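You operate a simulated robot arm through the tools that you are given. There is no shell and no other tool. Be economical: measure what you need, move in short steps, check, and stop when the job is done.

You run a simulated robot arm. Do the job below in one go: nothing can be reset, and whatever is moved stays where it is left.

TASK
Get the teal roll out of the dry box and lock the box again.
Fine: stand the roll on the ledge; lid down, catch shut.

The check looks at the end state, three seconds after you hand in, the way a careful person would. Anything else that was tipped, shoved, dropped, spilled or broken makes it a failure. A push-on lid holds only when it is set on centred and level and pressed home; a screw cap is set on level and turned clockwise until tight.

THE ROBOT
A 7-joint arm with a two-finger parallel gripper, hanging from a carriage that runs on a gantry, over the field with the corners [-101, -2146], [1179, -2146], [1179, 154], [-101, 154] (x, y) and turns from -4.276 to 7.714 rad about z. Base frame: it is fixed where the carriage stands at the start and does not move with it; the origin is on the floor, on the carriage's upright axis, x ahead of it, y to its left, z up. Lengths are in mm, angles in rad, forces in N, time in s.
With the tool pointing down near the work surface it reaches from about 100 to 620 mm from the robot's upright axis, wherever it stands. Its first joint turns from -2.496 to 2.496 rad. Places, roughly: clear lid of the dry box [300, 300, 800]; ledge of the dry box stand [500, 300, 700]; turn catch of the dry box [400, 200, 800]. Payload 1.57 kg.
Tool frame: the origin (TCP) lies between the finger pads and is the grasp point; the fingertips stand 30 mm ahead of it; z points along the fingers, y is the line along which they close. Largest opening 110 mm; finger width 24, thickness 12; the body of the gripper, 48 by 112 mm, starts 78 mm behind the TCP.
Orientation is that of the tool frame in the base frame, as a unit quaternion [w, x, y, z]. With the fingers straight down and closing along the base's y, the tool's x points along the base's -x, its y along +y and its z along -z.

THE INTERFACE
- The arm moves only by the tool step_arm. Its argument "targets" is a list of rows, each a list of 3 entries, a list of its own where there are three numbers: the shift along the tool's x, y, z in units of 50 mm (1.0 is 50 mm), then the turn, a rotation vector about the tool's x, y, z in units of 4 degrees (1.0 is 4 degrees), then the opening, from 0 (shut) to 1 (fully open). In form: [[[tx, ty, tz], [ax, ay, az], fingers], ...]. A call has 1 to 12 rows; each row shifts and turns the commanded pose from where the row before left it, along the tool's axes as they then stand. A call with a number of a shift or a turn outside -1 to 1 is refused whole. A row lasts 0.2 s, in which the tool goes at most 50 mm and 0.15 rad; a call with a longer step from one row to the next is refused whole, and so is a gripper value outside its range. Where a pose cannot be reached the arm comes as near as it can. A force on the tool above 90 N (or 10 N above the force at the start of the call, whichever is more), or a blocked arm, ends the call early, and 0.2 s more pass. The fingers move at their own pace (about 45 mm/s each) and stop on an object; they squeeze with about 22 N. The grip force told is the motor's: it shows also when the fingers shut on nothing. Time passes only in rows, and 0.2 s behind the last, so rows that do not move let the fingers close. It gives the time, the measured TCP pose, the force on the tool (base axes), the opening and the grip force at its end, in the units of the frame above (readings bear some noise), with the torque about the TCP (base axes, N m) and any sound that the robot's microphone picked up.
- Cameras (640 x 400 px; columns grow to the right, rows downward): "scene" is now at [256.6, 46.1, 1807.5]; the picture's right is [0.77, -0.63, 0.00], its down [-0.58, -0.71, -0.39] and it looks along [0.25, 0.30, -0.92] (base axes); focal length 285 px, centre (320, 200). "wrist" rides on the gripper at [70, 16, -141] in the tool frame; the picture's right is [-0.23, 0.97, 0.00], its down [-0.86, -0.20, -0.48] and it looks along [-0.47, -0.11, 0.88] (tool axes); focal length 222 px, centre (320, 200). There is no depth. A picture from a camera that has moved, and an enlarged one, comes with that camera's place and axes in the base frame and with its lens.
- camera(camera): a new picture of that camera. The clock stands still meanwhile.
- lift_body(by): slides the trunk up (or, below 0, down) by that many mm; the arm and the scene camera ride with it, the base frame stays. It gives what a move gives, with no picture.
- base_move(legs): drives the robot by 1 to 6 legs, each [ahead, left, turn to the left] in mm, mm and rad, along the robot's own axes; the way and the turn of a leg run together, so that a leg with both is an arc; at most 1500 mm and 3.142 rad a leg. The arm and the cameras ride along, it lands a little off, and it stops where it bumps. It keeps to its track: a leg is cut to what the track allows. It gives what a move gives.
- head_to(pan, tilt): turns the head with the scene camera to pan (to the left, within 2.705 rad either way) and tilt (down, from -0.506 to 1.204), counted from straight ahead of the robot. It gives what a move gives.
- inspect(camera, box): a new picture of the part [left, top, right, bottom] of that camera's present view, enlarged. The clock stands still meanwhile.
- job_done(): hands the job in; it is judged then, once.

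Go step by step. Nothing tells you exact positions but the pictures and the camera data: compare them with the known pose of the tool, close in by small moves and look again before you grip or let go. The budget is 120 turns and 82 pictures, counting those below and the enlarged ones. Unless the task says otherwise, let go and move clear before handing in, and close with one line.

The tools are called after "Emit:" as a command line: name --argument value ..., lists and objects as JSON in quotes. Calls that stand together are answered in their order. step_arm: Moves the arm, as the interface text tells. Its arguments: {"type":"object","properties":{"targets":{"type":"array","items":{"type":"array"}}},"required":["targets"]} The other tools are called the same way: lift_body (by) slides the trunk up or down; base_move (legs) drives the base; head_to (pan, tilt) turns the head that bears the scene camera; camera (camera) takes a picture; inspect (camera, box) takes an enlarged picture of a part of a camera's view; job_done () hands the job in.

At the start:

```text
clock: 0.0
tcp_pos: [701.4, 357.5, 1280.4]
orientation: [0.0, 0.0, 1.0, 0.0]
force: [1.0, -0.1, -0.3]
torque: [0.0, -0.01, 0.0]
finger_gap: 110.1
finger_force: 0.1
trunk travel left (down, up): [-500.0, 95.0]
robot x, y, heading: [-0.3, -0.3, 0.004]
head pan, tilt: [0.885, 1.171]
```

scene: 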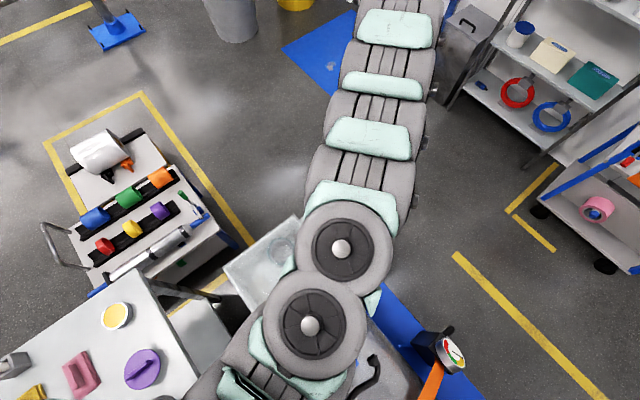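
wrist: 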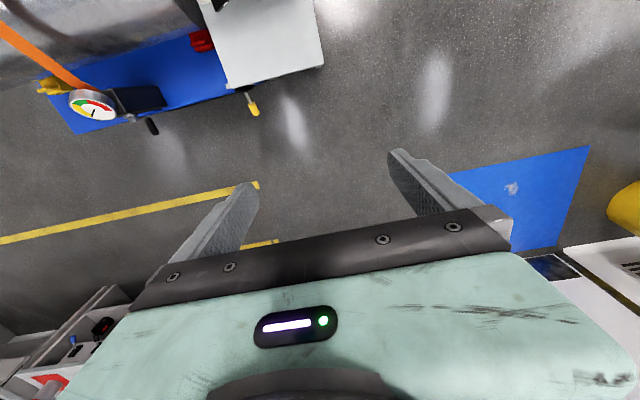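

The arm hides most of the dry box in the scene view; the pale lid shows beside it. I drive the carriage to the right (‑y) to carry the arm off it and look again.

Emit:
base_move --legs '[[0, -350, 0]]'

Emit:
camera --camera "scene"

Emit:
camera --camera "wrist"

```text
clock: 2.3
tcp_pos: [701.1, 4.1, 1280.3]
orientation: [-0.001, 0.0, 1.0, 0.0]
force: [0.3, -0.4, -0.6]
torque: [-0.02, 0.01, 0.03]
finger_gap: 110.1
finger_force: 0.1
trunk travel left (down, up): [-500.0, 95.0]
robot x, y, heading: [-1.2, -353.7, -0.002]
head pan, tilt: [0.885, 1.171]
```

```text
79 pictures are left
camera scene: at [256.5, -307.7, 1807.5], right [0.77, -0.63, 0.0], down [-0.58, -0.71, -0.39], along [0.25, 0.3, -0.92], focal length 285 px, centre (320, 200)
```

scene: 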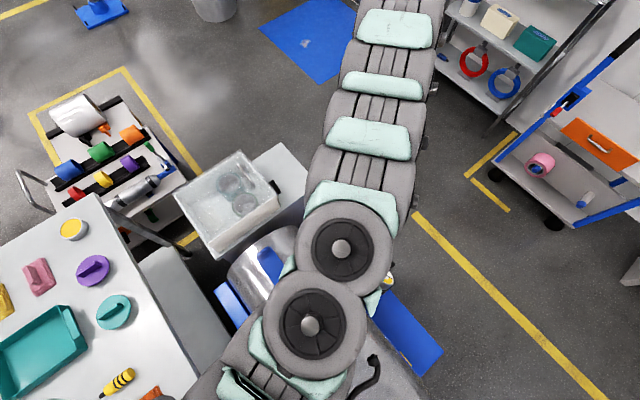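

```text
78 pictures are left
camera wrist: at [632.2, 19.5, 1421.8], right [0.23, 0.97, 0.0], down [0.86, -0.2, 0.48], along [0.47, -0.11, -0.88], focal length 222 px, centre (320, 200)
```

wrist: 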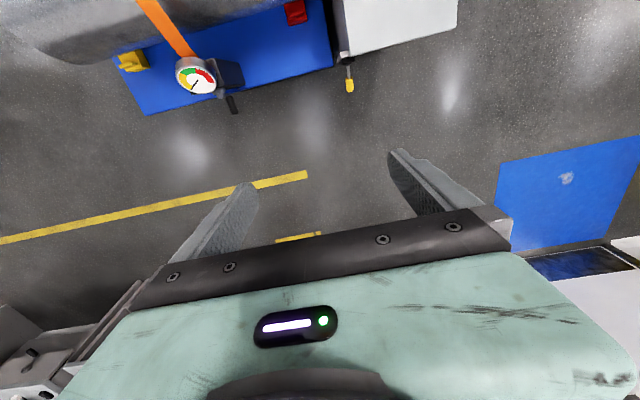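

The box with its clear lid and the stand are now visible. I enlarge it.

Emit:
inspect --camera "scene" --box '[160, 130, 320, 270]'

```text
2.86 times, centred on (240, 200) of scene
camera zoom: at [256.5, -307.7, 1807.5], right [0.77, -0.63, 0.0], down [-0.58, -0.71, -0.39], along [0.25, 0.3, -0.92], focal length 813 px, centre (549, 200)
```

zoom: 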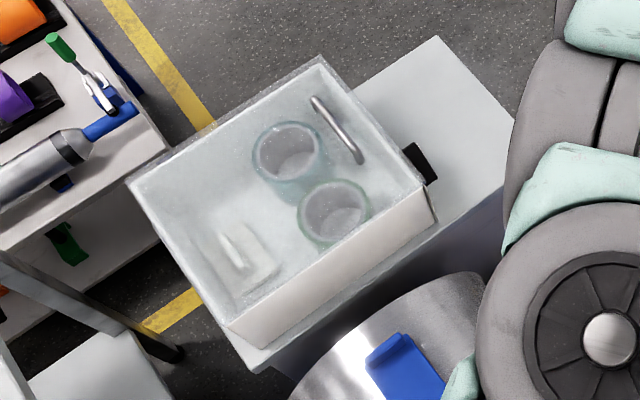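

The lid is about x 105–415, y 148–405, with a bar handle near x 362 and a dark catch on the +x face near y 176. Two rolls stand inside at about (295,324) and (295,209). I bring the carriage nearer and turn it to face +y.

Emit:
base_move --legs '[[450, 0, 0], [0, 250, 0], [0, 0, 1.571]]'

Emit:
head_to --pan 0.6 --tilt 1.2

Emit:
camera --camera "scene"

```text
clock: 10.2
tcp_pos: [97.7, 601.1, 1279.9]
orientation: [0.0, -0.704, 0.71, 0.0]
force: [-0.3, -0.6, 1.0]
torque: [0.01, 0.0, 0.01]
finger_gap: 110.0
finger_force: 0.1
trunk travel left (down, up): [-500.0, 95.0]
robot x, y, heading: [447.0, -105.9, 1.562]
head pan, tilt: [0.885, 1.171]
```

```text
clock: 11.0
tcp_pos: [97.8, 601.5, 1281.1]
orientation: [0.0, -0.704, 0.71, 0.0]
force: [0.2, 0.2, -0.1]
torque: [-0.02, 0.02, -0.03]
finger_gap: 110.2
finger_force: 0.0
trunk travel left (down, up): [-500.0, 95.0]
robot x, y, heading: [445.5, -105.1, 1.562]
head pan, tilt: [0.6, 1.201]
```

```text
76 pictures are left
camera scene: at [419.9, 164.3, 1805.8], right [0.83, 0.56, 0.0], down [0.52, -0.77, -0.36], along [-0.2, 0.3, -0.93], focal length 285 px, centre (320, 200)
```

scene: 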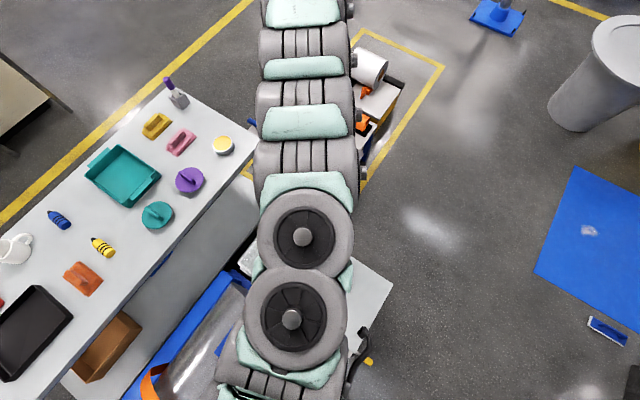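

The arm covers the box from overhead here. I draw the arm back so that the wrist camera looks at the box from the -y side.

Emit:
step_arm --targets '[[[0.95, -0.15, 0], [0, 0, 0], 1], [[0.95, -0.15, 0], [0, 0, 0], 1], [[0.95, -0.15, 0], [0, 0, 0], 1], [[0.95, -0.15, 0], [0, 0, 0], 1], [[0.95, -0.15, 0], [0, 0, 0], 1], [[0.95, -0.15, 0], [0, 0, 0], 1], [[0.95, -0.15, 0], [0, 0, 0], 1], [[0.95, -0.15, 0], [0, 0, 0], 1], [[0.95, -0.15, 0], [0, 0, 0], 1], [[0.95, -0.15, 0], [0, 0, 0], 1]]'

Emit:
camera --camera "wrist"

Emit:
camera --camera "scene"

```text
clock: 13.2
tcp_pos: [80.1, 477.6, 1296.2]
orientation: [0.0, -0.704, 0.71, -0.002]
force: [0.9, 0.2, 0.5]
torque: [-0.01, -0.01, 0.05]
finger_gap: 109.8
finger_force: 0.1
out of reach, approached as far as the arm can: row 3, 4, 5, 6, 7, 8, 9, 10
trunk travel left (down, up): [-500.0, 95.0]
robot x, y, heading: [450.2, -103.3, 1.56]
head pan, tilt: [0.6, 1.201]
```

```text
75 pictures are left
camera wrist: at [62.7, 407.4, 1435.7], right [-0.97, 0.24, 0.0], down [0.21, 0.85, 0.48], along [0.11, 0.46, -0.88], focal length 222 px, centre (320, 200)
```

wrist: 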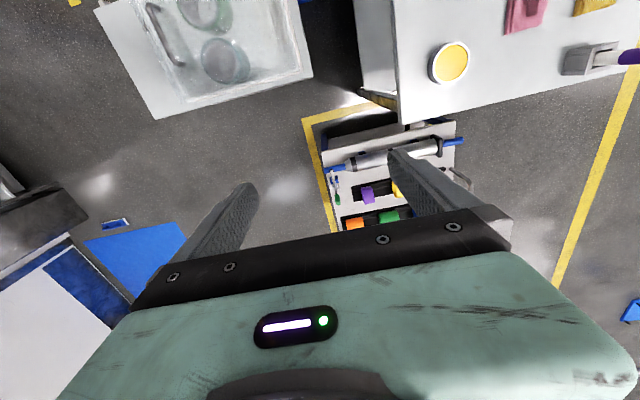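

```text
74 pictures are left
camera scene: at [419.9, 164.3, 1805.8], right [0.83, 0.56, 0.0], down [0.52, -0.77, -0.36], along [-0.2, 0.3, -0.93], focal length 285 px, centre (320, 200)
```

scene: 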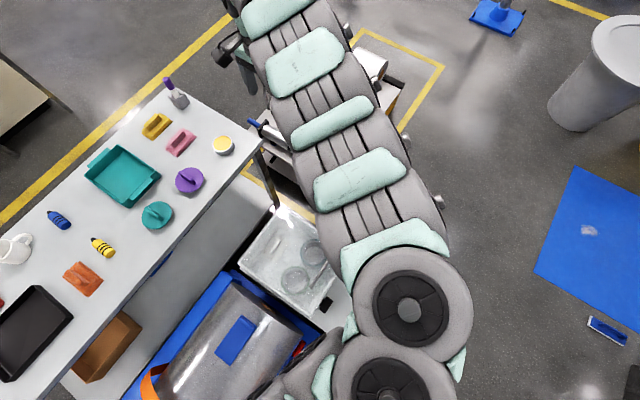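

At this height the arm can't fold in. I lower the tool while drawing it back.

Emit:
step_arm --targets '[[[0, 0, 0.9], [0, 0, 0], 1], [[0, 0, 0.9], [0, 0, 0], 1], [[0, 0, 0.9], [0, 0, 0], 1], [[0, 0, 0.9], [0, 0, 0], 1], [[0.2, 0, 0.6], [0, 0, 0], 1]]'

```text
clock: 14.4
tcp_pos: [82.5, 477.7, 1139.4]
orientation: [0.0, -0.704, 0.711, 0.0]
force: [0.2, 0.2, 0.5]
torque: [-0.06, 0.06, -0.03]
finger_gap: 110.0
finger_force: 0.0
out of reach, approached as far as the arm can: row 1, 2, 3
trunk travel left (down, up): [-500.0, 95.0]
robot x, y, heading: [448.4, -103.2, 1.566]
head pan, tilt: [0.6, 1.201]
```

Emit:
step_arm --targets '[[[0.9, -0.2, 0.1], [0, 0, 0], 1], [[0.9, -0.2, 0.1], [0, 0, 0], 1], [[0.9, -0.2, 0.1], [0, 0, 0], 1], [[0.9, -0.2, 0.1], [0, 0, 0], 1], [[0.9, -0.2, 0], [0, 0, 0], 1], [[0.9, -0.2, 0], [0, 0, 0], 1], [[0.9, -0.2, 0], [0, 0, 0], 1], [[0.9, -0.2, 0], [0, 0, 0], 1]]'

Emit:
camera --camera "wrist"

Emit:
camera --camera "scene"

```text
clock: 16.2
tcp_pos: [151.6, 146.1, 1099.1]
orientation: [0.001, -0.704, 0.711, -0.002]
force: [0.5, -0.7, 0.1]
torque: [0.03, 0.01, 0.02]
finger_gap: 110.2
finger_force: 0.0
out of reach, approached as far as the arm can: row 1, 2, 8
trunk travel left (down, up): [-500.0, 95.0]
robot x, y, heading: [446.4, -104.5, 1.565]
head pan, tilt: [0.6, 1.201]
```

```text
73 pictures are left
camera wrist: at [132.9, 76.3, 1239.9], right [-0.97, 0.24, -0.01], down [0.21, 0.85, 0.48], along [0.12, 0.46, -0.88], focal length 222 px, centre (320, 200)
```

wrist: 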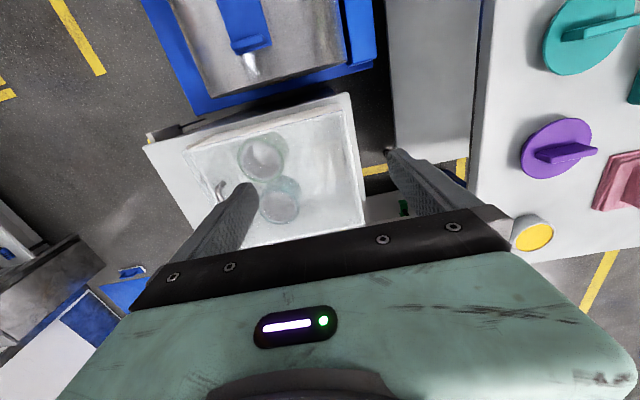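

```text
72 pictures are left
camera scene: at [419.9, 164.3, 1805.8], right [0.83, 0.56, 0.0], down [0.52, -0.77, -0.36], along [-0.2, 0.3, -0.93], focal length 285 px, centre (320, 200)
```

scene: 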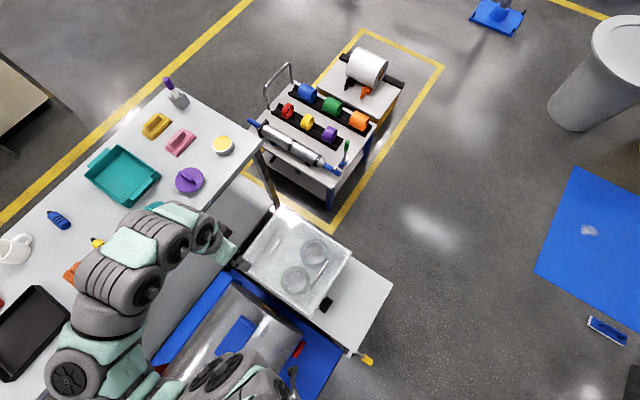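

Now the scene camera sees the box clear. I enlarge it.

Emit:
inspect --camera "scene" --box '[225, 195, 405, 365]'

Emit:
inspect --camera "wrist" --box '[130, 80, 380, 250]'

```text
2.35 times, centred on (315, 280) of scene
camera zoom: at [419.9, 164.3, 1805.8], right [0.83, 0.56, 0.0], down [0.52, -0.77, -0.36], along [-0.2, 0.3, -0.93], focal length 670 px, centre (332, 12)
```

zoom: 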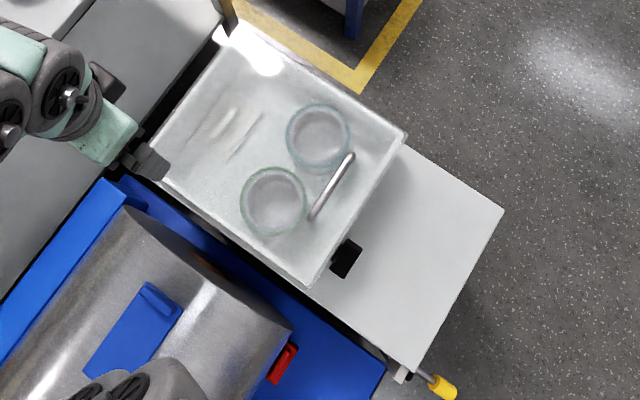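

```text
2.35 times, centred on (255, 165) of wrist
camera zoom: at [132.9, 76.3, 1239.9], right [-0.97, 0.24, -0.01], down [0.21, 0.85, 0.48], along [0.12, 0.46, -0.88], focal length 523 px, centre (473, 282)
```

zoom: 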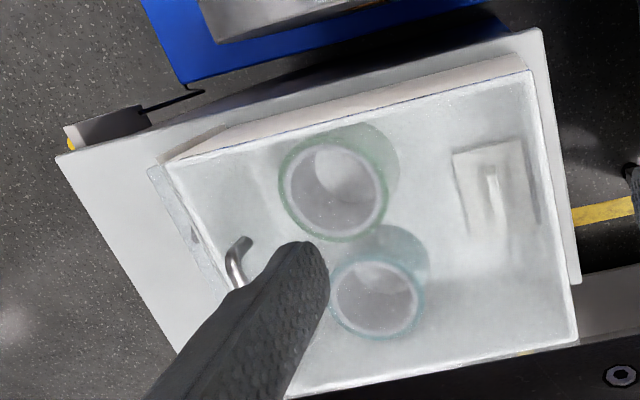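

The bluish (teal) roll is the one at +y, about (295,324), with the green one at (295,209). Next I bring the wrist camera round to the +x side to see the catch.

Emit:
step_arm --targets '[[[-0.1, -0.74, 0], [0, 0, -1], 1], [[-0.05, -0.745, 0], [0, 0, -1], 1], [[0, -0.747, 0], [0, 0, -1], 1], [[0.056, -0.745, 0], [0, 0, -1], 1], [[0.108, -0.74, 0], [0, 0, -1], 1], [[0.16, -0.73, 0], [0, 0, -1], 1], [[0.21, -0.717, 0], [0, 0, -1], 1], [[0.26, -0.7, 0], [0, 0, -1], 1], [[0.307, -0.68, 0], [0, 0, -1], 1], [[0.354, -0.657, 0], [0, 0, -1], 1], [[0.4, -0.63, 0], [0, 0, -1], 1], [[0.44, -0.6, 0], [0, 0, -1], 1]]'

Emit:
step_arm --targets '[[[0, 0, 0.2], [0, 0, -1], 1], [[0, 0, 0.2], [0, 0, -1], 1], [[0, 0, 0.2], [0, 0, -1], 1], [[0, 0, 0.2], [0, 0, -1], 1], [[0, 0, 0.2], [0, 0, -1], 1], [[0, 0, 0.2], [0, 0, -1], 1], [[0, 0, 0], [0, 0, -1], 1], [[0, 0, 0], [0, 0, -1], 1], [[0, 0, 0], [0, 0, -1], 1], [[0, 0, 0], [0, 0, -1], 1], [[0, 0, 0], [0, 0, -0.5], 1]]'

Emit:
camera --camera "wrist"

```text
clock: 18.8
tcp_pos: [494.2, 346.5, 1134.8]
orientation: [-0.002, 0.919, -0.394, 0.003]
force: [-0.6, -1.5, -0.1]
torque: [0.01, -0.03, 0.0]
finger_gap: 109.9
finger_force: 0.1
out of reach, approached as far as the arm can: row 1, 2, 3, 4, 5, 6, 7, 8, 9, 10
trunk travel left (down, up): [-500.0, 95.0]
robot x, y, heading: [447.2, -104.4, 1.564]
head pan, tilt: [0.6, 1.201]
```

```text
clock: 21.2
tcp_pos: [493.8, 347.1, 1075.5]
orientation: [0.001, 0.999, -0.038, 0.001]
force: [0.2, 0.0, 1.1]
torque: [0.0, 0.0, -0.02]
finger_gap: 109.9
finger_force: 0.2
trunk travel left (down, up): [-500.0, 95.0]
robot x, y, heading: [452.5, -105.5, 1.557]
head pan, tilt: [0.6, 1.201]
```

```text
69 pictures are left
camera wrist: at [561.9, 325.5, 1216.8], right [-0.3, -0.95, 0.0], down [-0.84, 0.27, 0.47], along [-0.45, 0.14, -0.88], focal length 222 px, centre (320, 200)
```

wrist: 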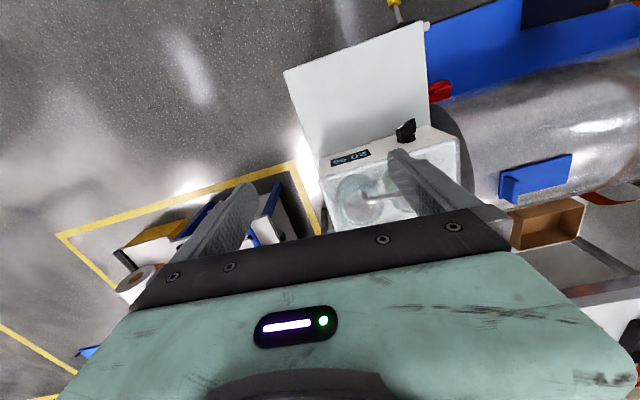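

Emit:
inspect --camera "wrist" --box '[300, 90, 480, 240]'

Emit:
step_arm --targets '[[[0, 0.5, 0.8], [0, 0, 0], 1], [[0, 0.7, 0.5], [0, 0, 0], 1], [[0.5, 0.7, 0], [0, 0, 0], 1], [[0.5, 0.6, 0], [0, 0, 0], 1], [[0.3, 0.6, 0], [0, 0, 0], 1]]'

Emit:
camera --camera "wrist"

```text
2.67 times, centred on (390, 165) of wrist
camera zoom: at [561.9, 325.5, 1216.8], right [-0.3, -0.95, 0.0], down [-0.84, 0.27, 0.47], along [-0.45, 0.14, -0.88], focal length 592 px, centre (133, 293)
```

zoom: 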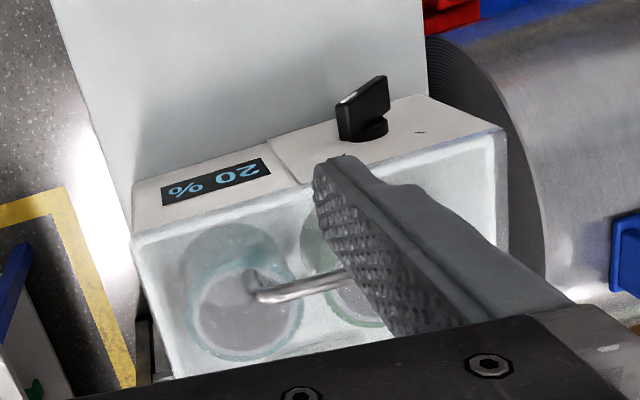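

```text
clock: 22.4
tcp_pos: [564.9, 239.3, 967.7]
orientation: [0.003, 0.999, -0.039, 0.002]
force: [0.0, 0.7, -0.5]
torque: [-0.01, 0.01, -0.03]
finger_gap: 109.9
finger_force: 0.1
out of reach, approached as far as the arm can: row 2, 3, 4, 5
trunk travel left (down, up): [-500.0, 95.0]
robot x, y, heading: [447.6, -100.5, 1.561]
head pan, tilt: [0.6, 1.201]
```

```text
67 pictures are left
camera wrist: at [632.1, 218.9, 1108.5], right [-0.3, -0.95, 0.0], down [-0.84, 0.27, 0.47], along [-0.45, 0.14, -0.88], focal length 222 px, centre (320, 200)
```

wrist: 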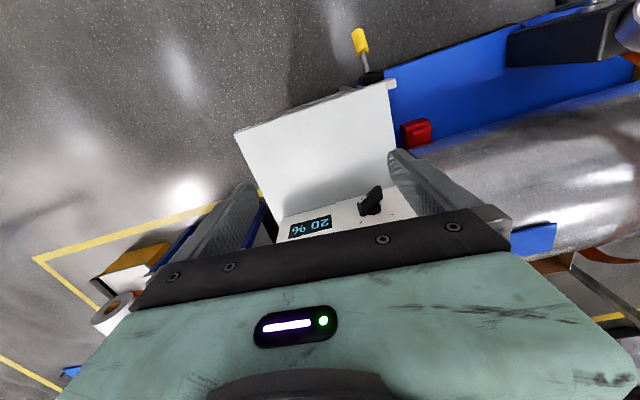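

Emit:
inspect --camera "wrist" --box '[270, 150, 430, 250]'

```text
4.00 times, centred on (350, 200) of wrist
camera zoom: at [632.1, 218.9, 1108.5], right [-0.3, -0.95, 0.0], down [-0.84, 0.27, 0.47], along [-0.45, 0.14, -0.88], focal length 888 px, centre (200, 200)
```

zoom: 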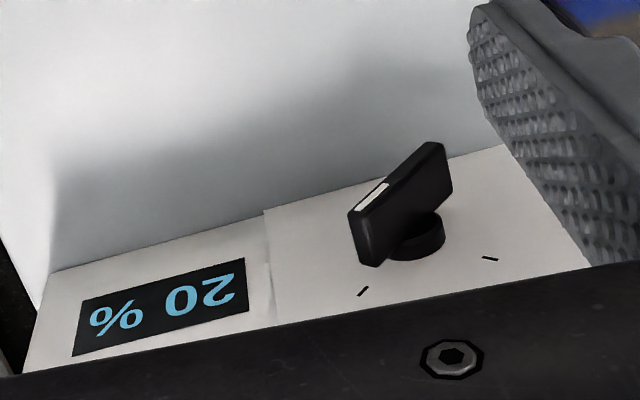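

The catch is a wing knob on the +x face at about (406,187,758); its pointer stands at the upper +y mark, and a second mark lies upper -y. I plan to push the wing round with closed fingers. First I raise the trunk for reach and shut the fingers with the yaw squared up.

Emit:
lift_body --by 95

Emit:
step_arm --targets '[[[0, 0, 0.8], [0, 0, -1], 0], [[0, 0, 0.8], [0, 0, -0.1], 0], [[-0.6, 0.2, 0.8], [0, 0, 0], 0], [[-0.6, 0, 0.4], [0, 0, 0], 0], [[-0.4, 0, 0], [0, 0, 0], 0], [[0, 0, 0], [0, 0, 0], 0]]'

Emit:
camera --camera "wrist"

Emit:
camera --camera "scene"

```text
clock: 23.7
tcp_pos: [564.2, 239.5, 1063.0]
orientation: [0.003, 0.999, -0.04, 0.002]
force: [0.4, -0.4, 0.1]
torque: [0.01, 0.0, 0.03]
finger_gap: 110.1
finger_force: 0.1
trunk travel left (down, up): [-595.0, 0.0]
robot x, y, heading: [449.5, -102.7, 1.56]
head pan, tilt: [0.6, 1.201]
```

```text
refused: row 3 steps farther than a row can; nothing moved
```

```text
65 pictures are left
camera wrist: at [632.0, 219.3, 1203.8], right [-0.3, -0.95, 0.0], down [-0.84, 0.27, 0.47], along [-0.45, 0.14, -0.88], focal length 222 px, centre (320, 200)
```

wrist: 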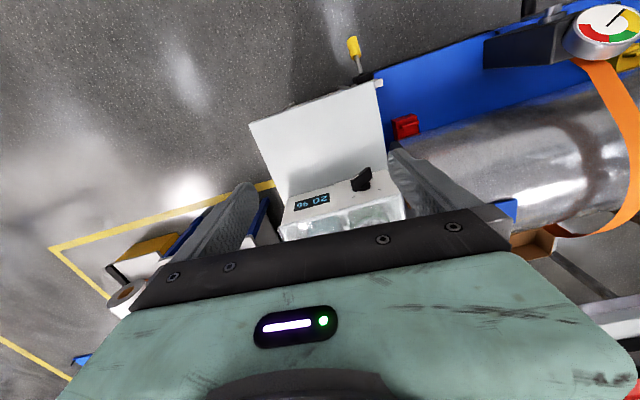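

```text
64 pictures are left
camera scene: at [419.9, 164.3, 1900.8], right [0.83, 0.56, 0.0], down [0.52, -0.77, -0.36], along [-0.2, 0.3, -0.93], focal length 285 px, centre (320, 200)
```

scene: 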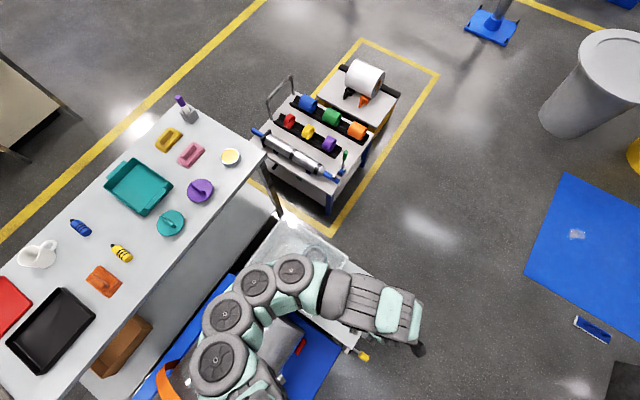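

Emit:
step_arm --targets '[[[0, 0, 0.8], [0, 0, -1], 0], [[0, 0, 0.8], [0, 0, -0.1], 0], [[-0.5, 0.1, 0.8], [0, 0, 0], 0], [[-0.6, 0.04, 0.76], [0, 0, 0], 0], [[-0.9, 0, 0], [0, 0, 0], 0], [[-0.08, 0, 0], [0, 0, 0], 0]]'

Emit:
camera --camera "wrist"

```text
clock: 25.1
tcp_pos: [460.5, 234.7, 904.8]
orientation: [0.003, 1.0, 0.0, 0.002]
force: [-0.2, 0.6, -0.4]
torque: [-0.03, 0.02, 0.03]
finger_gap: 0.0
finger_force: 7.7
trunk travel left (down, up): [-595.0, 0.0]
robot x, y, heading: [448.4, -104.2, 1.563]
head pan, tilt: [0.6, 1.201]
```

```text
63 pictures are left
camera wrist: at [529.7, 217.1, 1046.3], right [-0.23, -0.97, 0.0], down [-0.86, 0.2, 0.47], along [-0.46, 0.11, -0.88], focal length 222 px, centre (320, 200)
```

wrist: 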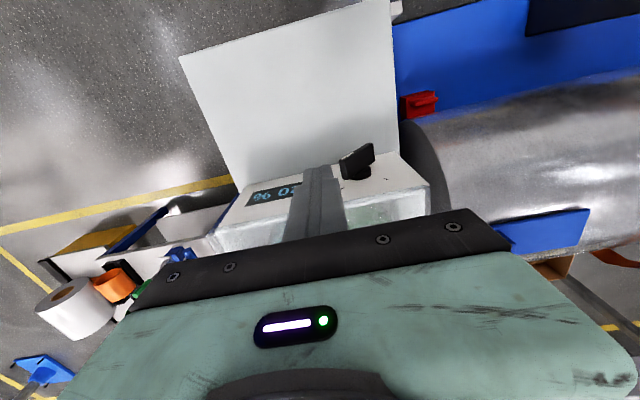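

Emit:
inspect --camera "wrist" --box '[210, 120, 450, 250]'

Emit:
inspect --camera "scene" --box '[220, 200, 400, 370]'

```text
2.67 times, centred on (330, 185) of wrist
camera zoom: at [529.7, 217.1, 1046.3], right [-0.23, -0.97, 0.0], down [-0.86, 0.2, 0.47], along [-0.46, 0.11, -0.88], focal length 592 px, centre (293, 240)
```

zoom: 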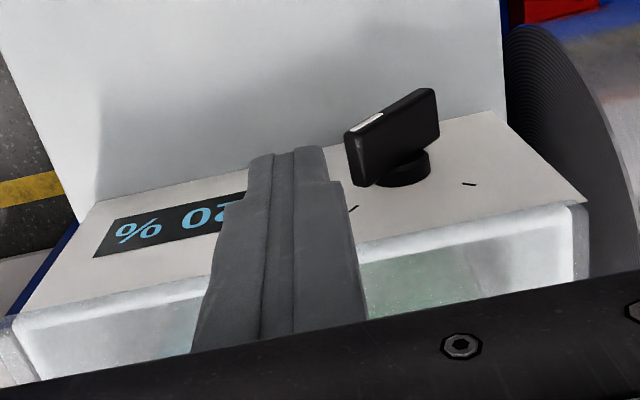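

```text
2.35 times, centred on (310, 285) of scene
camera zoom: at [419.9, 164.3, 1900.8], right [0.83, 0.56, 0.0], down [0.52, -0.77, -0.36], along [-0.2, 0.3, -0.93], focal length 670 px, centre (344, 0)
```

zoom: 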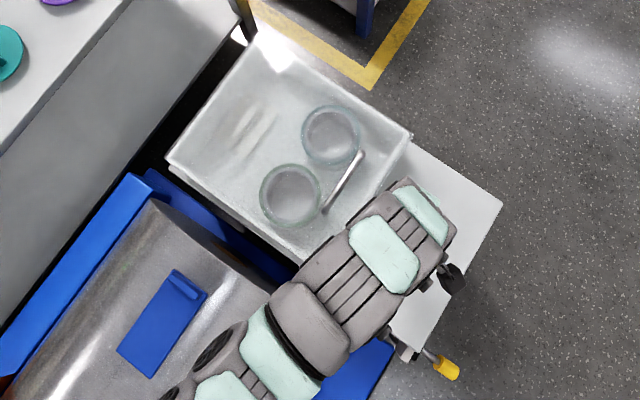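

Triangulating three views puts the hub at about (404,188,765). The wing's outer face is near x 438, its pointer end near (y 213, z 780), and the marks sit at 45° either side of upright. I move the closed fingers down beside the pointer end, on its +y side.

Emit:
step_arm --targets '[[[-0.64, 0, 0], [0, 0, 0], 0], [[0, 0, 0.7], [0, 0, 0], 0], [[0, 0, 0.7], [0, 0, 0], 0], [[0, 0, 0.55], [0, 0, 0], 0], [[0, 0, 0], [0, 0, 0], 0]]'

Emit:
inspect --camera "wrist" --box '[240, 90, 440, 230]'

```text
clock: 26.3
tcp_pos: [428.6, 232.4, 807.2]
orientation: [0.003, 1.0, -0.001, 0.003]
force: [-0.8, 0.0, 1.0]
torque: [-0.05, -0.02, 0.0]
finger_gap: 0.0
finger_force: 21.5
trunk travel left (down, up): [-595.0, 0.0]
robot x, y, heading: [449.3, -105.9, 1.561]
head pan, tilt: [0.6, 1.201]
```

```text
2.86 times, centred on (340, 160) of wrist
camera zoom: at [498.1, 216.2, 947.6], right [-0.23, -0.97, 0.0], down [-0.86, 0.2, 0.47], along [-0.46, 0.11, -0.88], focal length 635 px, centre (263, 314)
```

zoom: 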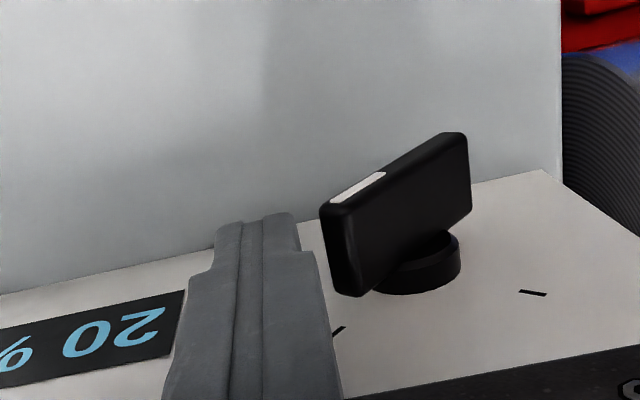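

The fingers are just beside the wing end. I lower them a little and push toward -y.

Emit:
step_arm --targets '[[[0, 0, 0.1], [0, 0, 0], 0], [[0, 0.15, 0], [0, 0, 0], 0], [[0, 0.15, 0], [0, 0, 0], 0], [[0, 0.12, 0], [0, 0, 0], 0], [[0, 0, 0], [0, 0, 0], 0]]'

Emit:
inspect --camera "wrist" --box '[240, 90, 440, 230]'

```text
clock: 27.5
tcp_pos: [429.2, 221.8, 804.5]
orientation: [-0.005, 1.0, -0.001, 0.002]
force: [3.0, 25.9, 24.3]
torque: [0.2, -0.06, 0.06]
finger_gap: 0.2
finger_force: 20.9
trunk travel left (down, up): [-595.0, 0.0]
robot x, y, heading: [448.1, -104.8, 1.561]
head pan, tilt: [0.6, 1.201]
```

```text
2.86 times, centred on (340, 160) of wrist
camera zoom: at [498.9, 205.1, 945.8], right [-0.23, -0.97, -0.01], down [-0.86, 0.2, 0.48], along [-0.46, 0.12, -0.88], focal length 635 px, centre (263, 314)
```

zoom: 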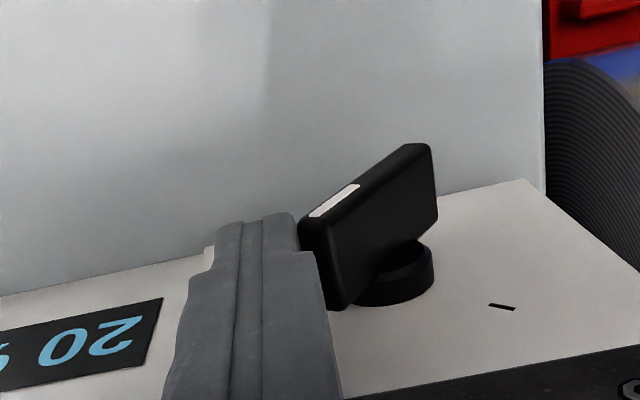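

The push lifted the fingertip as much as it drove sideways, so the tip is riding on the wing's corner. I back off, go lower and push again.

Emit:
step_arm --targets '[[[0, -0.5, 0], [0, 0, 0], 0], [[0, 0, 0.24], [0, 0, 0], 0], [[0, 0.15, 0], [0, 0, 0], 0], [[0, 0.15, 0], [0, 0, 0], 0], [[0, 0.15, 0], [0, 0, 0], 0], [[0, 0.15, 0], [0, 0, 0], 0], [[0, 0, 0], [0, 0, 0], 0]]'

Emit:
inspect --camera "wrist" --box '[240, 90, 440, 230]'

```text
clock: 29.1
tcp_pos: [427.5, 207.7, 792.0]
orientation: [0.003, 1.0, -0.001, 0.001]
force: [0.3, 2.5, 30.7]
torque: [-0.47, 0.05, 0.0]
finger_gap: 0.1
finger_force: 21.7
trunk travel left (down, up): [-595.0, 0.0]
robot x, y, heading: [447.6, -104.4, 1.564]
head pan, tilt: [0.6, 1.201]
```

```text
2.86 times, centred on (340, 160) of wrist
camera zoom: at [497.9, 192.1, 931.7], right [-0.23, -0.97, 0.0], down [-0.86, 0.2, 0.48], along [-0.46, 0.11, -0.88], focal length 635 px, centre (263, 314)
```

zoom: 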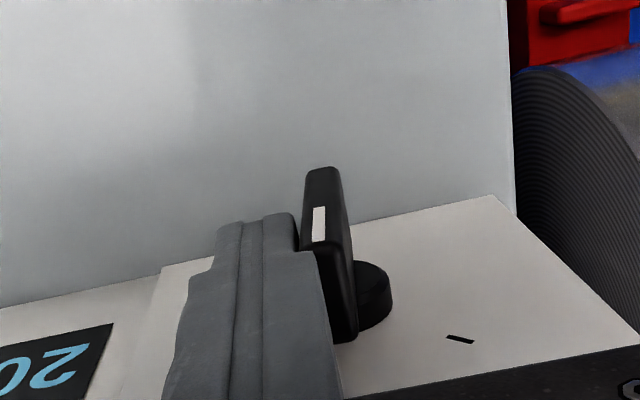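

The wing is upright now and the tip is bearing on the hub. I raise it a little and push on.

Emit:
step_arm --targets '[[[0, -0.06, -0.3], [0, 0, 0], 0], [[0, 0.15, 0], [0, 0, 0], 0], [[0, 0.12, 0], [0, 0, 0], 0], [[0, 0.12, 0], [0, 0, 0], 0], [[0, 0, 0], [0, 0, 0], 0]]'

Emit:
inspect --camera "wrist" --box '[240, 90, 440, 230]'

```text
clock: 30.3
tcp_pos: [430.1, 195.9, 807.0]
orientation: [-0.001, 1.0, -0.001, 0.001]
force: [2.6, 17.6, 2.9]
torque: [0.47, -0.03, 0.01]
finger_gap: 0.0
finger_force: 21.2
trunk travel left (down, up): [-595.0, 0.0]
robot x, y, heading: [447.3, -106.3, 1.564]
head pan, tilt: [0.6, 1.201]
```

```text
2.86 times, centred on (340, 160) of wrist
camera zoom: at [498.8, 179.3, 947.8], right [-0.23, -0.97, 0.0], down [-0.86, 0.2, 0.48], along [-0.46, 0.11, -0.88], focal length 635 px, centre (263, 314)
```

zoom: 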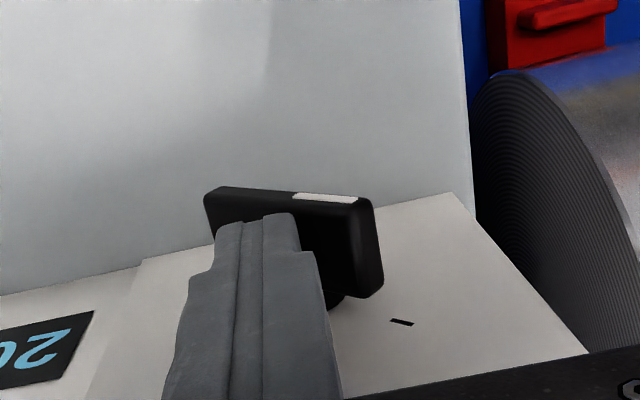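

Emit:
step_arm --targets '[[[0, 0.14, 0], [0, 0, 0], 0], [[0, 0.1, 0], [0, 0, 0], 0], [[0, 0, 0], [0, 0, 0], 0]]'

Emit:
step_arm --targets '[[[0, -0.4, 0], [0, 0, 0], 0], [[0, 0, -0.8], [0, 0, 0], 0], [[0, 0, -0.8], [0, 0, 0], 0], [[0.5, -0.8, 0], [0, 0, 0], 0], [[0.3, -0.8, 0], [0, 0, 0], 0]]'

Emit:
inspect --camera "wrist" --box '[280, 110, 480, 250]'

```text
clock: 31.1
tcp_pos: [429.2, 192.8, 809.3]
orientation: [-0.005, 1.0, 0.0, 0.001]
force: [2.7, 45.1, 7.7]
torque: [1.31, -0.05, -0.03]
finger_gap: 0.0
finger_force: 21.1
trunk travel left (down, up): [-595.0, 0.0]
robot x, y, heading: [452.8, -97.5, 1.567]
head pan, tilt: [0.6, 1.201]
```

```text
clock: 32.3
tcp_pos: [469.5, 276.3, 883.1]
orientation: [0.005, 1.0, -0.001, 0.001]
force: [0.1, -1.9, -1.0]
torque: [0.07, -0.04, -0.02]
finger_gap: 0.1
finger_force: 21.2
trunk travel left (down, up): [-595.0, 0.0]
robot x, y, heading: [448.4, -103.1, 1.556]
head pan, tilt: [0.6, 1.201]
```

```text
2.86 times, centred on (380, 180) of wrist
camera zoom: at [538.5, 260.4, 1024.8], right [-0.23, -0.97, 0.01], down [-0.86, 0.21, 0.47], along [-0.46, 0.1, -0.88], focal length 635 px, centre (149, 257)
```

zoom: 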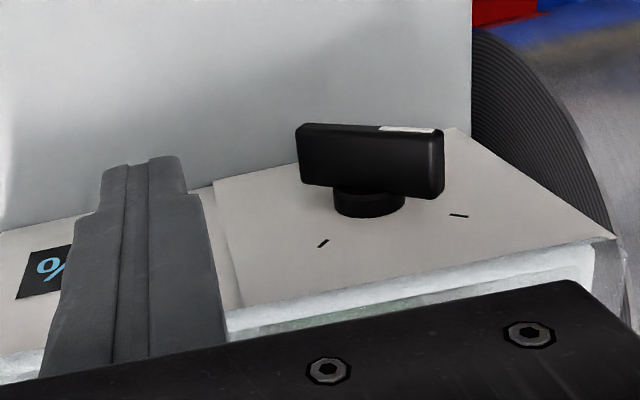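

The catch now points at the other mark and came up hard against its stop, so it is open. Next I turn the tool a quarter round so that the fingers close along x on the handle bar.

Emit:
step_arm --targets '[[[0, 0, -0.5], [0, 0, 1], 0.5], [[0, 0, -0.5], [0, 0, 1], 0.5], [[0, 0, -0.5], [0, 0, 1], 0.5], [[0, 0, -0.4], [0, 0, 1], 0.5], [[0, 0, 0], [0, 0, 1], 0.5], [[0, 0, 0], [0, 0, 1], 0.5], [[0, 0, 0], [0, 0, 1], 0.5], [[0, 0, 0], [0, 0, 1], 0.5], [[0, 0, 0], [0, 0, 1], 0.5], [[0, 0, 0], [0, 0, 1], 0.5], [[0, 0, 0], [0, 0, 1], 0.5], [[0, 0, 0], [0, 0, 1], 0.5]]'

Emit:
step_arm --targets '[[[0, 0, 0], [0, 0, 1], 0.5], [[0, 0, 0], [0, 0, 1], 0.5], [[0, 0, 0], [0, 0, 1], 0.5], [[0, 0, 0], [0, 0, 1], 0.5], [[0, 0, 0], [0, 0, 1], 0.5], [[0, 0, 0], [0, 0, 1], 0.5], [[0, 0, 0], [0, 0, 1], 0.5], [[0, 0, 0], [0, 0, 1], 0.5], [[0, 0, 0], [0, 0, 1], 0.5], [[0, 0, 0], [0, 0, 1], 0.5], [[0, 0, 0], [0, 0, 0.5], 0.5]]'

Emit:
camera --camera "wrist"

```text
clock: 34.9
tcp_pos: [468.2, 279.7, 979.2]
orientation: [0.003, 0.913, -0.408, 0.002]
force: [0.8, 0.3, -0.8]
torque: [-0.03, 0.02, -0.01]
finger_gap: 55.0
finger_force: 0.0
trunk travel left (down, up): [-595.0, 0.0]
robot x, y, heading: [454.2, -105.4, 1.56]
head pan, tilt: [0.6, 1.201]
```

```text
clock: 37.3
tcp_pos: [468.7, 280.3, 980.4]
orientation: [0.0, -0.706, 0.709, -0.003]
force: [-0.1, 0.8, 0.3]
torque: [0.0, -0.03, 0.0]
finger_gap: 55.1
finger_force: 0.2
trunk travel left (down, up): [-595.0, 0.0]
robot x, y, heading: [449.8, -103.6, 1.563]
head pan, tilt: [0.6, 1.201]
```

```text
55 pictures are left
camera wrist: at [451.5, 209.8, 1121.0], right [-0.97, 0.23, 0.0], down [0.2, 0.86, 0.48], along [0.11, 0.46, -0.88], focal length 222 px, centre (320, 200)
```

wrist: 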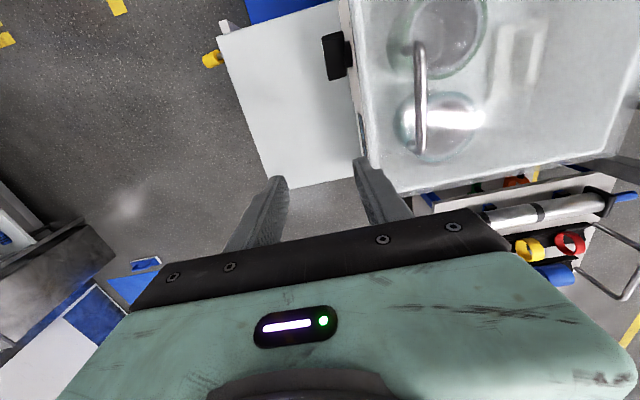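

The handle bar is at about x 357, y 204–306, z 873, about 35 mm above the lid. I go over its middle and look.

Emit:
step_arm --targets '[[[0.17, 0.75, 0.1], [0, 0, 0], 0.5], [[0.17, 0.75, 0.1], [0, 0, 0], 0.5], [[0.18, 0.73, 0.2], [0, 0, 0], 0.5], [[0, 0, 0.6], [0, 0, 0], 0.5], [[0, 0, 0], [0, 0, 0], 0.5]]'

Emit:
camera --camera "wrist"

```text
clock: 38.5
tcp_pos: [357.6, 254.3, 929.0]
orientation: [-0.001, -0.706, 0.708, -0.003]
force: [0.5, 0.6, 0.3]
torque: [0.01, -0.03, -0.03]
finger_gap: 55.0
finger_force: 0.1
trunk travel left (down, up): [-595.0, 0.0]
robot x, y, heading: [451.7, -100.2, 1.562]
head pan, tilt: [0.6, 1.201]
```

```text
54 pictures are left
camera wrist: at [339.9, 184.5, 1071.1], right [-0.97, 0.23, 0.0], down [0.2, 0.86, 0.48], along [0.11, 0.46, -0.88], focal length 222 px, centre (320, 200)
```

wrist: 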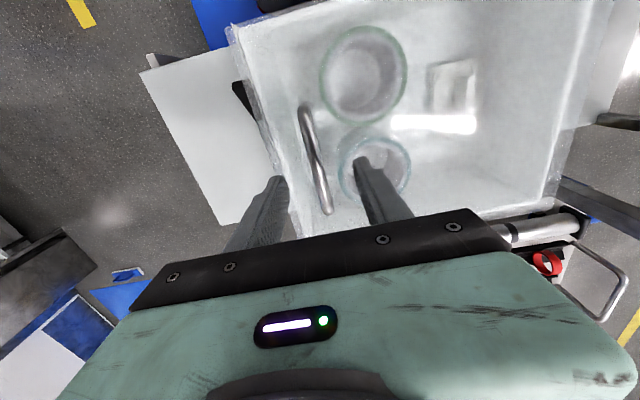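

The bar lies between the fingers. I go down and close on it.

Emit:
step_arm --targets '[[[0, 0, 0.45], [0, 0, 0], 0.5], [[0, 0, 0.43], [0, 0, 0], 0.5], [[0, 0, 0], [0, 0, 0], 0], [[0, 0, 0], [0, 0, 0], 0], [[0, 0, 0], [0, 0, 0], 0], [[0, 0, 0], [0, 0, 0], 0]]'

Emit:
inspect --camera "wrist" --box '[240, 80, 440, 230]'

```text
clock: 39.9
tcp_pos: [359.1, 251.8, 886.7]
orientation: [0.0, -0.707, 0.708, -0.004]
force: [4.6, -0.6, 0.2]
torque: [-0.13, -0.03, 0.07]
finger_gap: 11.9
finger_force: 26.0
trunk travel left (down, up): [-595.0, 0.0]
robot x, y, heading: [449.0, -105.8, 1.562]
head pan, tilt: [0.6, 1.201]
```

```text
2.67 times, centred on (340, 155) of wrist
camera zoom: at [342.0, 183.1, 1026.2], right [-0.97, 0.23, -0.01], down [0.2, 0.86, 0.47], along [0.11, 0.46, -0.88], focal length 592 px, centre (267, 320)
```

zoom: 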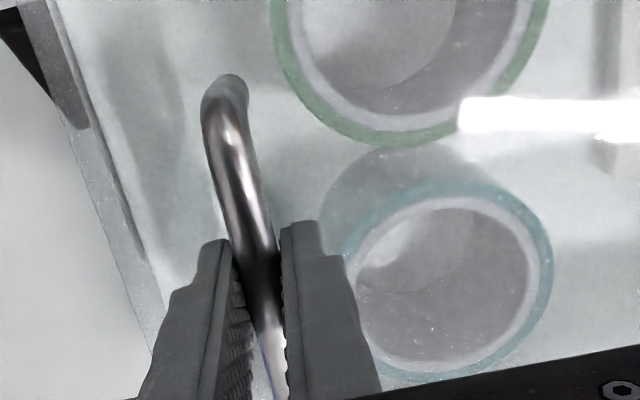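

The bar is firmly gripped, and through the lid the +y roll is clearly the teal one. I begin to swing the lid up about its hinge at roughly x 112.

Emit:
step_arm --targets '[[[0, 0.08, -0.34], [0, 0, 0], 0], [[0, 0.08, -0.34], [0, 0, 0], 0], [[0, 0.13, -0.325], [0, 0, 0], 0], [[0, 0.13, -0.325], [0, 0, 0], 0]]'

Emit:
camera --camera "wrist"

```text
clock: 40.9
tcp_pos: [338.1, 252.1, 951.6]
orientation: [-0.001, -0.706, 0.708, -0.003]
force: [8.2, -2.0, 1.0]
torque: [0.44, -0.02, 0.17]
finger_gap: 11.6
finger_force: 28.9
trunk travel left (down, up): [-595.0, 0.0]
robot x, y, heading: [450.3, -103.9, 1.559]
head pan, tilt: [0.6, 1.201]
```

```text
52 pictures are left
camera wrist: at [320.8, 183.1, 1092.7], right [-0.97, 0.23, -0.01], down [0.2, 0.86, 0.47], along [0.11, 0.46, -0.88], focal length 222 px, centre (320, 200)
```

wrist: 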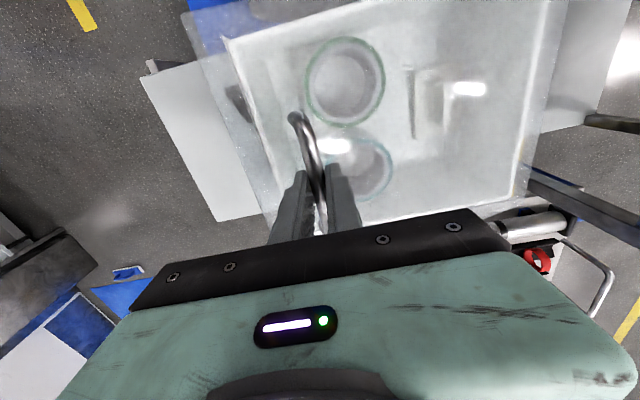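

The lid lifts lightly with small forces. I continue the arc.

Emit:
step_arm --targets '[[[0, 0.17, -0.3], [0, 0, 0], 0], [[0, 0.17, -0.3], [0, 0, 0], 0], [[0, 0.21, -0.28], [0, 0, 0], 0], [[0, 0.21, -0.28], [0, 0, 0], 0], [[0, 0.25, -0.245], [0, 0, 0], 0], [[0, 0.25, -0.245], [0, 0, 0], 0], [[0, 0.28, -0.205], [0, 0, 0], 0], [[0, 0.28, -0.205], [0, 0, 0], 0]]'

Emit:
camera --camera "wrist"

```text
clock: 42.7
tcp_pos: [245.3, 255.0, 1054.0]
orientation: [-0.001, -0.707, 0.707, -0.003]
force: [13.5, -5.1, 18.2]
torque: [0.08, -0.04, 0.04]
finger_gap: 11.7
finger_force: 29.3
trunk travel left (down, up): [-595.0, 0.0]
robot x, y, heading: [452.8, -101.8, 1.565]
head pan, tilt: [0.6, 1.201]
```

```text
51 pictures are left
camera wrist: at [228.6, 184.5, 1194.7], right [-0.97, 0.23, 0.0], down [0.2, 0.86, 0.48], along [0.11, 0.46, -0.88], focal length 222 px, centre (320, 200)
```

wrist: 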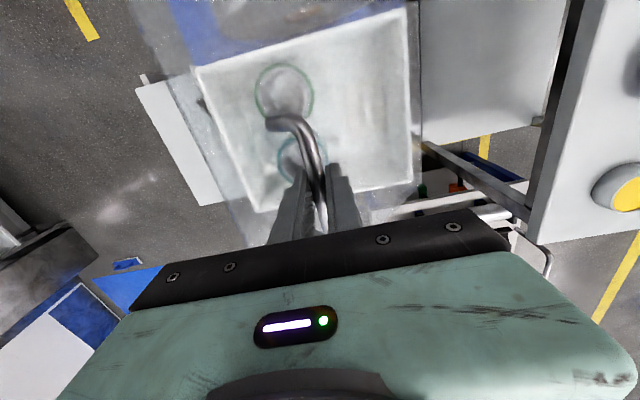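

Emit:
step_arm --targets '[[[0, 0.28, -0.22], [0, 0, 0], 0], [[0, 0.28, -0.22], [0, 0, 0], 0], [[0, 0.32, -0.17], [0, 0, 0], 0], [[0, 0.32, -0.15], [0, 0, 0], 0], [[0, 0.33, -0.09], [0, 0, 0], 0], [[0, 0.33, -0.08], [0, 0, 0], 0]]'

Emit:
camera --camera "scene"

Emit:
camera --camera "wrist"

```text
clock: 44.1
tcp_pos: [151.0, 253.1, 1100.9]
orientation: [-0.001, -0.706, 0.708, -0.004]
force: [0.3, -4.9, -0.2]
torque: [-0.52, 0.0, 0.11]
finger_gap: 11.9
finger_force: 29.2
trunk travel left (down, up): [-595.0, 0.0]
robot x, y, heading: [450.5, -101.0, 1.562]
head pan, tilt: [0.6, 1.201]
```

```text
50 pictures are left
camera scene: at [420.0, 163.9, 1900.9], right [0.83, 0.56, 0.0], down [0.52, -0.77, -0.36], along [-0.2, 0.3, -0.93], focal length 285 px, centre (320, 200)
```

scene: 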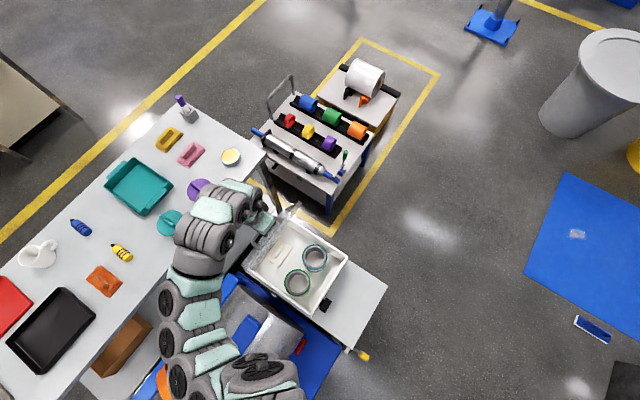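

```text
49 pictures are left
camera wrist: at [134.1, 183.6, 1241.7], right [-0.97, 0.23, 0.0], down [0.2, 0.86, 0.47], along [0.11, 0.46, -0.88], focal length 222 px, centre (320, 200)
```

wrist: 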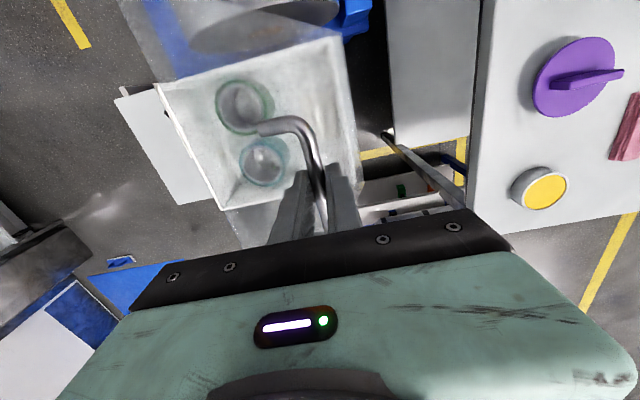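

The box stands open to about 70°, and the teal ring is visible at +y. I carry on past vertical, watching the forces.

Emit:
step_arm --targets '[[[0, 0.34, -0.04], [0, 0, 0], 0], [[0, 0.34, -0.03], [0, 0, 0], 0], [[0, 0.34, 0.01], [0, 0, 0], 0], [[0, 0.34, 0.03], [0, 0, 0], 0]]'

Emit:
step_arm --targets '[[[0, 0.3, 0.05], [0, 0, 0], 0], [[0, 0.3, 0.06], [0, 0, 0], 0]]'

Emit:
camera --camera "scene"

```text
clock: 45.1
tcp_pos: [80.5, 253.7, 1103.5]
orientation: [-0.002, -0.707, 0.708, -0.002]
force: [-0.8, -11.7, 15.6]
torque: [0.06, -0.01, 0.17]
finger_gap: 11.6
finger_force: 29.5
trunk travel left (down, up): [-595.0, 0.0]
robot x, y, heading: [449.1, -105.3, 1.563]
head pan, tilt: [0.6, 1.201]
```

```text
clock: 45.7
tcp_pos: [52.0, 254.2, 1096.3]
orientation: [-0.001, -0.707, 0.708, -0.002]
force: [-4.4, -7.7, 20.3]
torque: [-0.22, 0.03, 0.14]
finger_gap: 11.7
finger_force: 28.8
trunk travel left (down, up): [-595.0, 0.0]
robot x, y, heading: [447.4, -101.8, 1.563]
head pan, tilt: [0.6, 1.201]
```

```text
48 pictures are left
camera scene: at [419.4, 164.3, 1900.9], right [0.83, 0.56, 0.0], down [0.52, -0.77, -0.36], along [-0.2, 0.3, -0.93], focal length 285 px, centre (320, 200)
```

scene: 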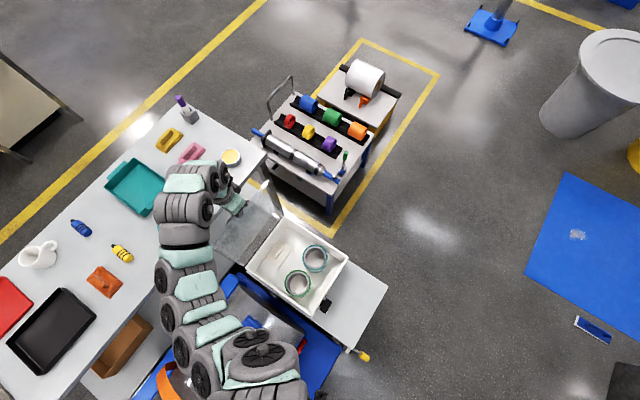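

Emit:
step_arm --targets '[[[0, 0.25, 0.0], [0, 0, 0], 0], [[0, 0.25, 0.04], [0, 0, 0], 0], [[0, 0.25, 0.08], [0, 0, 0], 0]]'

Emit:
inspect --camera "scene" --box '[200, 160, 400, 360]'

```text
clock: 46.5
tcp_pos: [18.5, 253.7, 1088.0]
orientation: [-0.001, -0.706, 0.708, -0.003]
force: [2.2, -1.5, -9.0]
torque: [-0.09, 0.0, 0.19]
finger_gap: 11.8
finger_force: 29.1
trunk travel left (down, up): [-595.0, 0.0]
robot x, y, heading: [447.6, -107.5, 1.564]
head pan, tilt: [0.6, 1.201]
```

```text
2.00 times, centred on (300, 260) of scene
camera zoom: at [420.3, 164.2, 1900.5], right [0.83, 0.56, 0.0], down [0.52, -0.77, -0.36], along [-0.2, 0.3, -0.93], focal length 569 px, centre (360, 80)
```

zoom: 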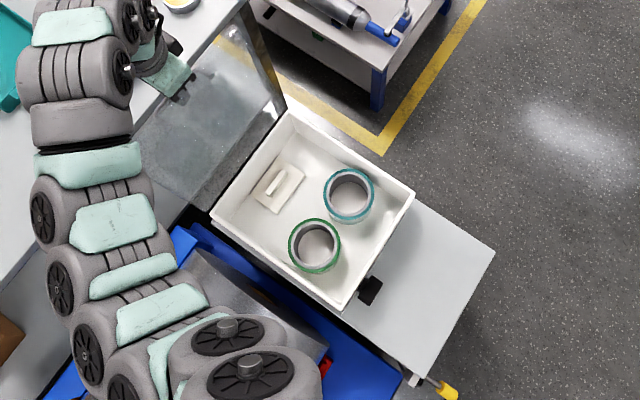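

The lid is past vertical. I go a little further to find its stop.

Emit:
step_arm --targets '[[[0, 0.25, 0.1], [0, 0, 0], 0], [[0, 0.25, 0.1], [0, 0, 0], 0], [[0, 0, 0], [0, 0, 0], 0]]'

```text
clock: 47.3
tcp_pos: [5.4, 257.4, 1076.0]
orientation: [0.008, -0.704, 0.71, -0.007]
force: [67.2, -2.0, 21.7]
torque: [-0.69, -0.18, 0.32]
finger_gap: 20.4
finger_force: 33.6
trunk travel left (down, up): [-595.0, 0.0]
robot x, y, heading: [452.5, -104.9, 1.564]
head pan, tilt: [0.6, 1.201]
```

The stop is reached. I ease back, release gently and lift clear.

Emit:
step_arm --targets '[[[0, -0.18, -0.05], [0, 0, 0], 0], [[0, 0, 0], [0, 0, 0], 0.25], [[0, 0, 0], [0, 0, 0], 0.25], [[0, 0, 0], [0, 0, 0], 0.25]]'

Emit:
camera --camera "wrist"

```text
clock: 48.3
tcp_pos: [-0.1, 253.7, 1083.0]
orientation: [0.001, 0.707, -0.707, 0.002]
force: [5.4, -1.5, 0.6]
torque: [-0.01, -0.03, 0.0]
finger_gap: 32.4
finger_force: 2.8
trunk travel left (down, up): [-595.0, 0.0]
robot x, y, heading: [450.7, -103.4, 1.56]
head pan, tilt: [0.6, 1.201]
```

```text
46 pictures are left
camera wrist: at [-16.7, 183.9, 1223.6], right [-0.97, 0.23, 0.0], down [0.2, 0.86, 0.47], along [0.11, 0.46, -0.88], focal length 222 px, centre (320, 200)
```

wrist: 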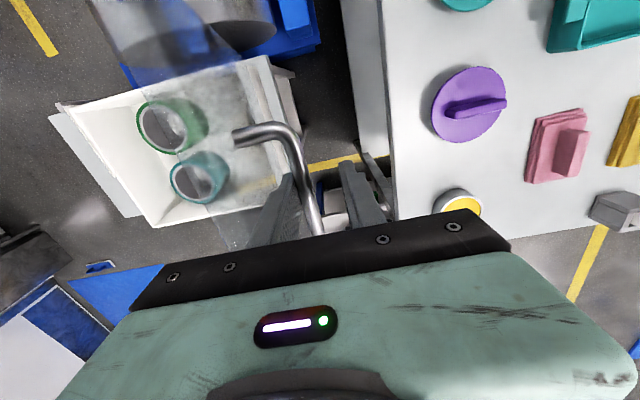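

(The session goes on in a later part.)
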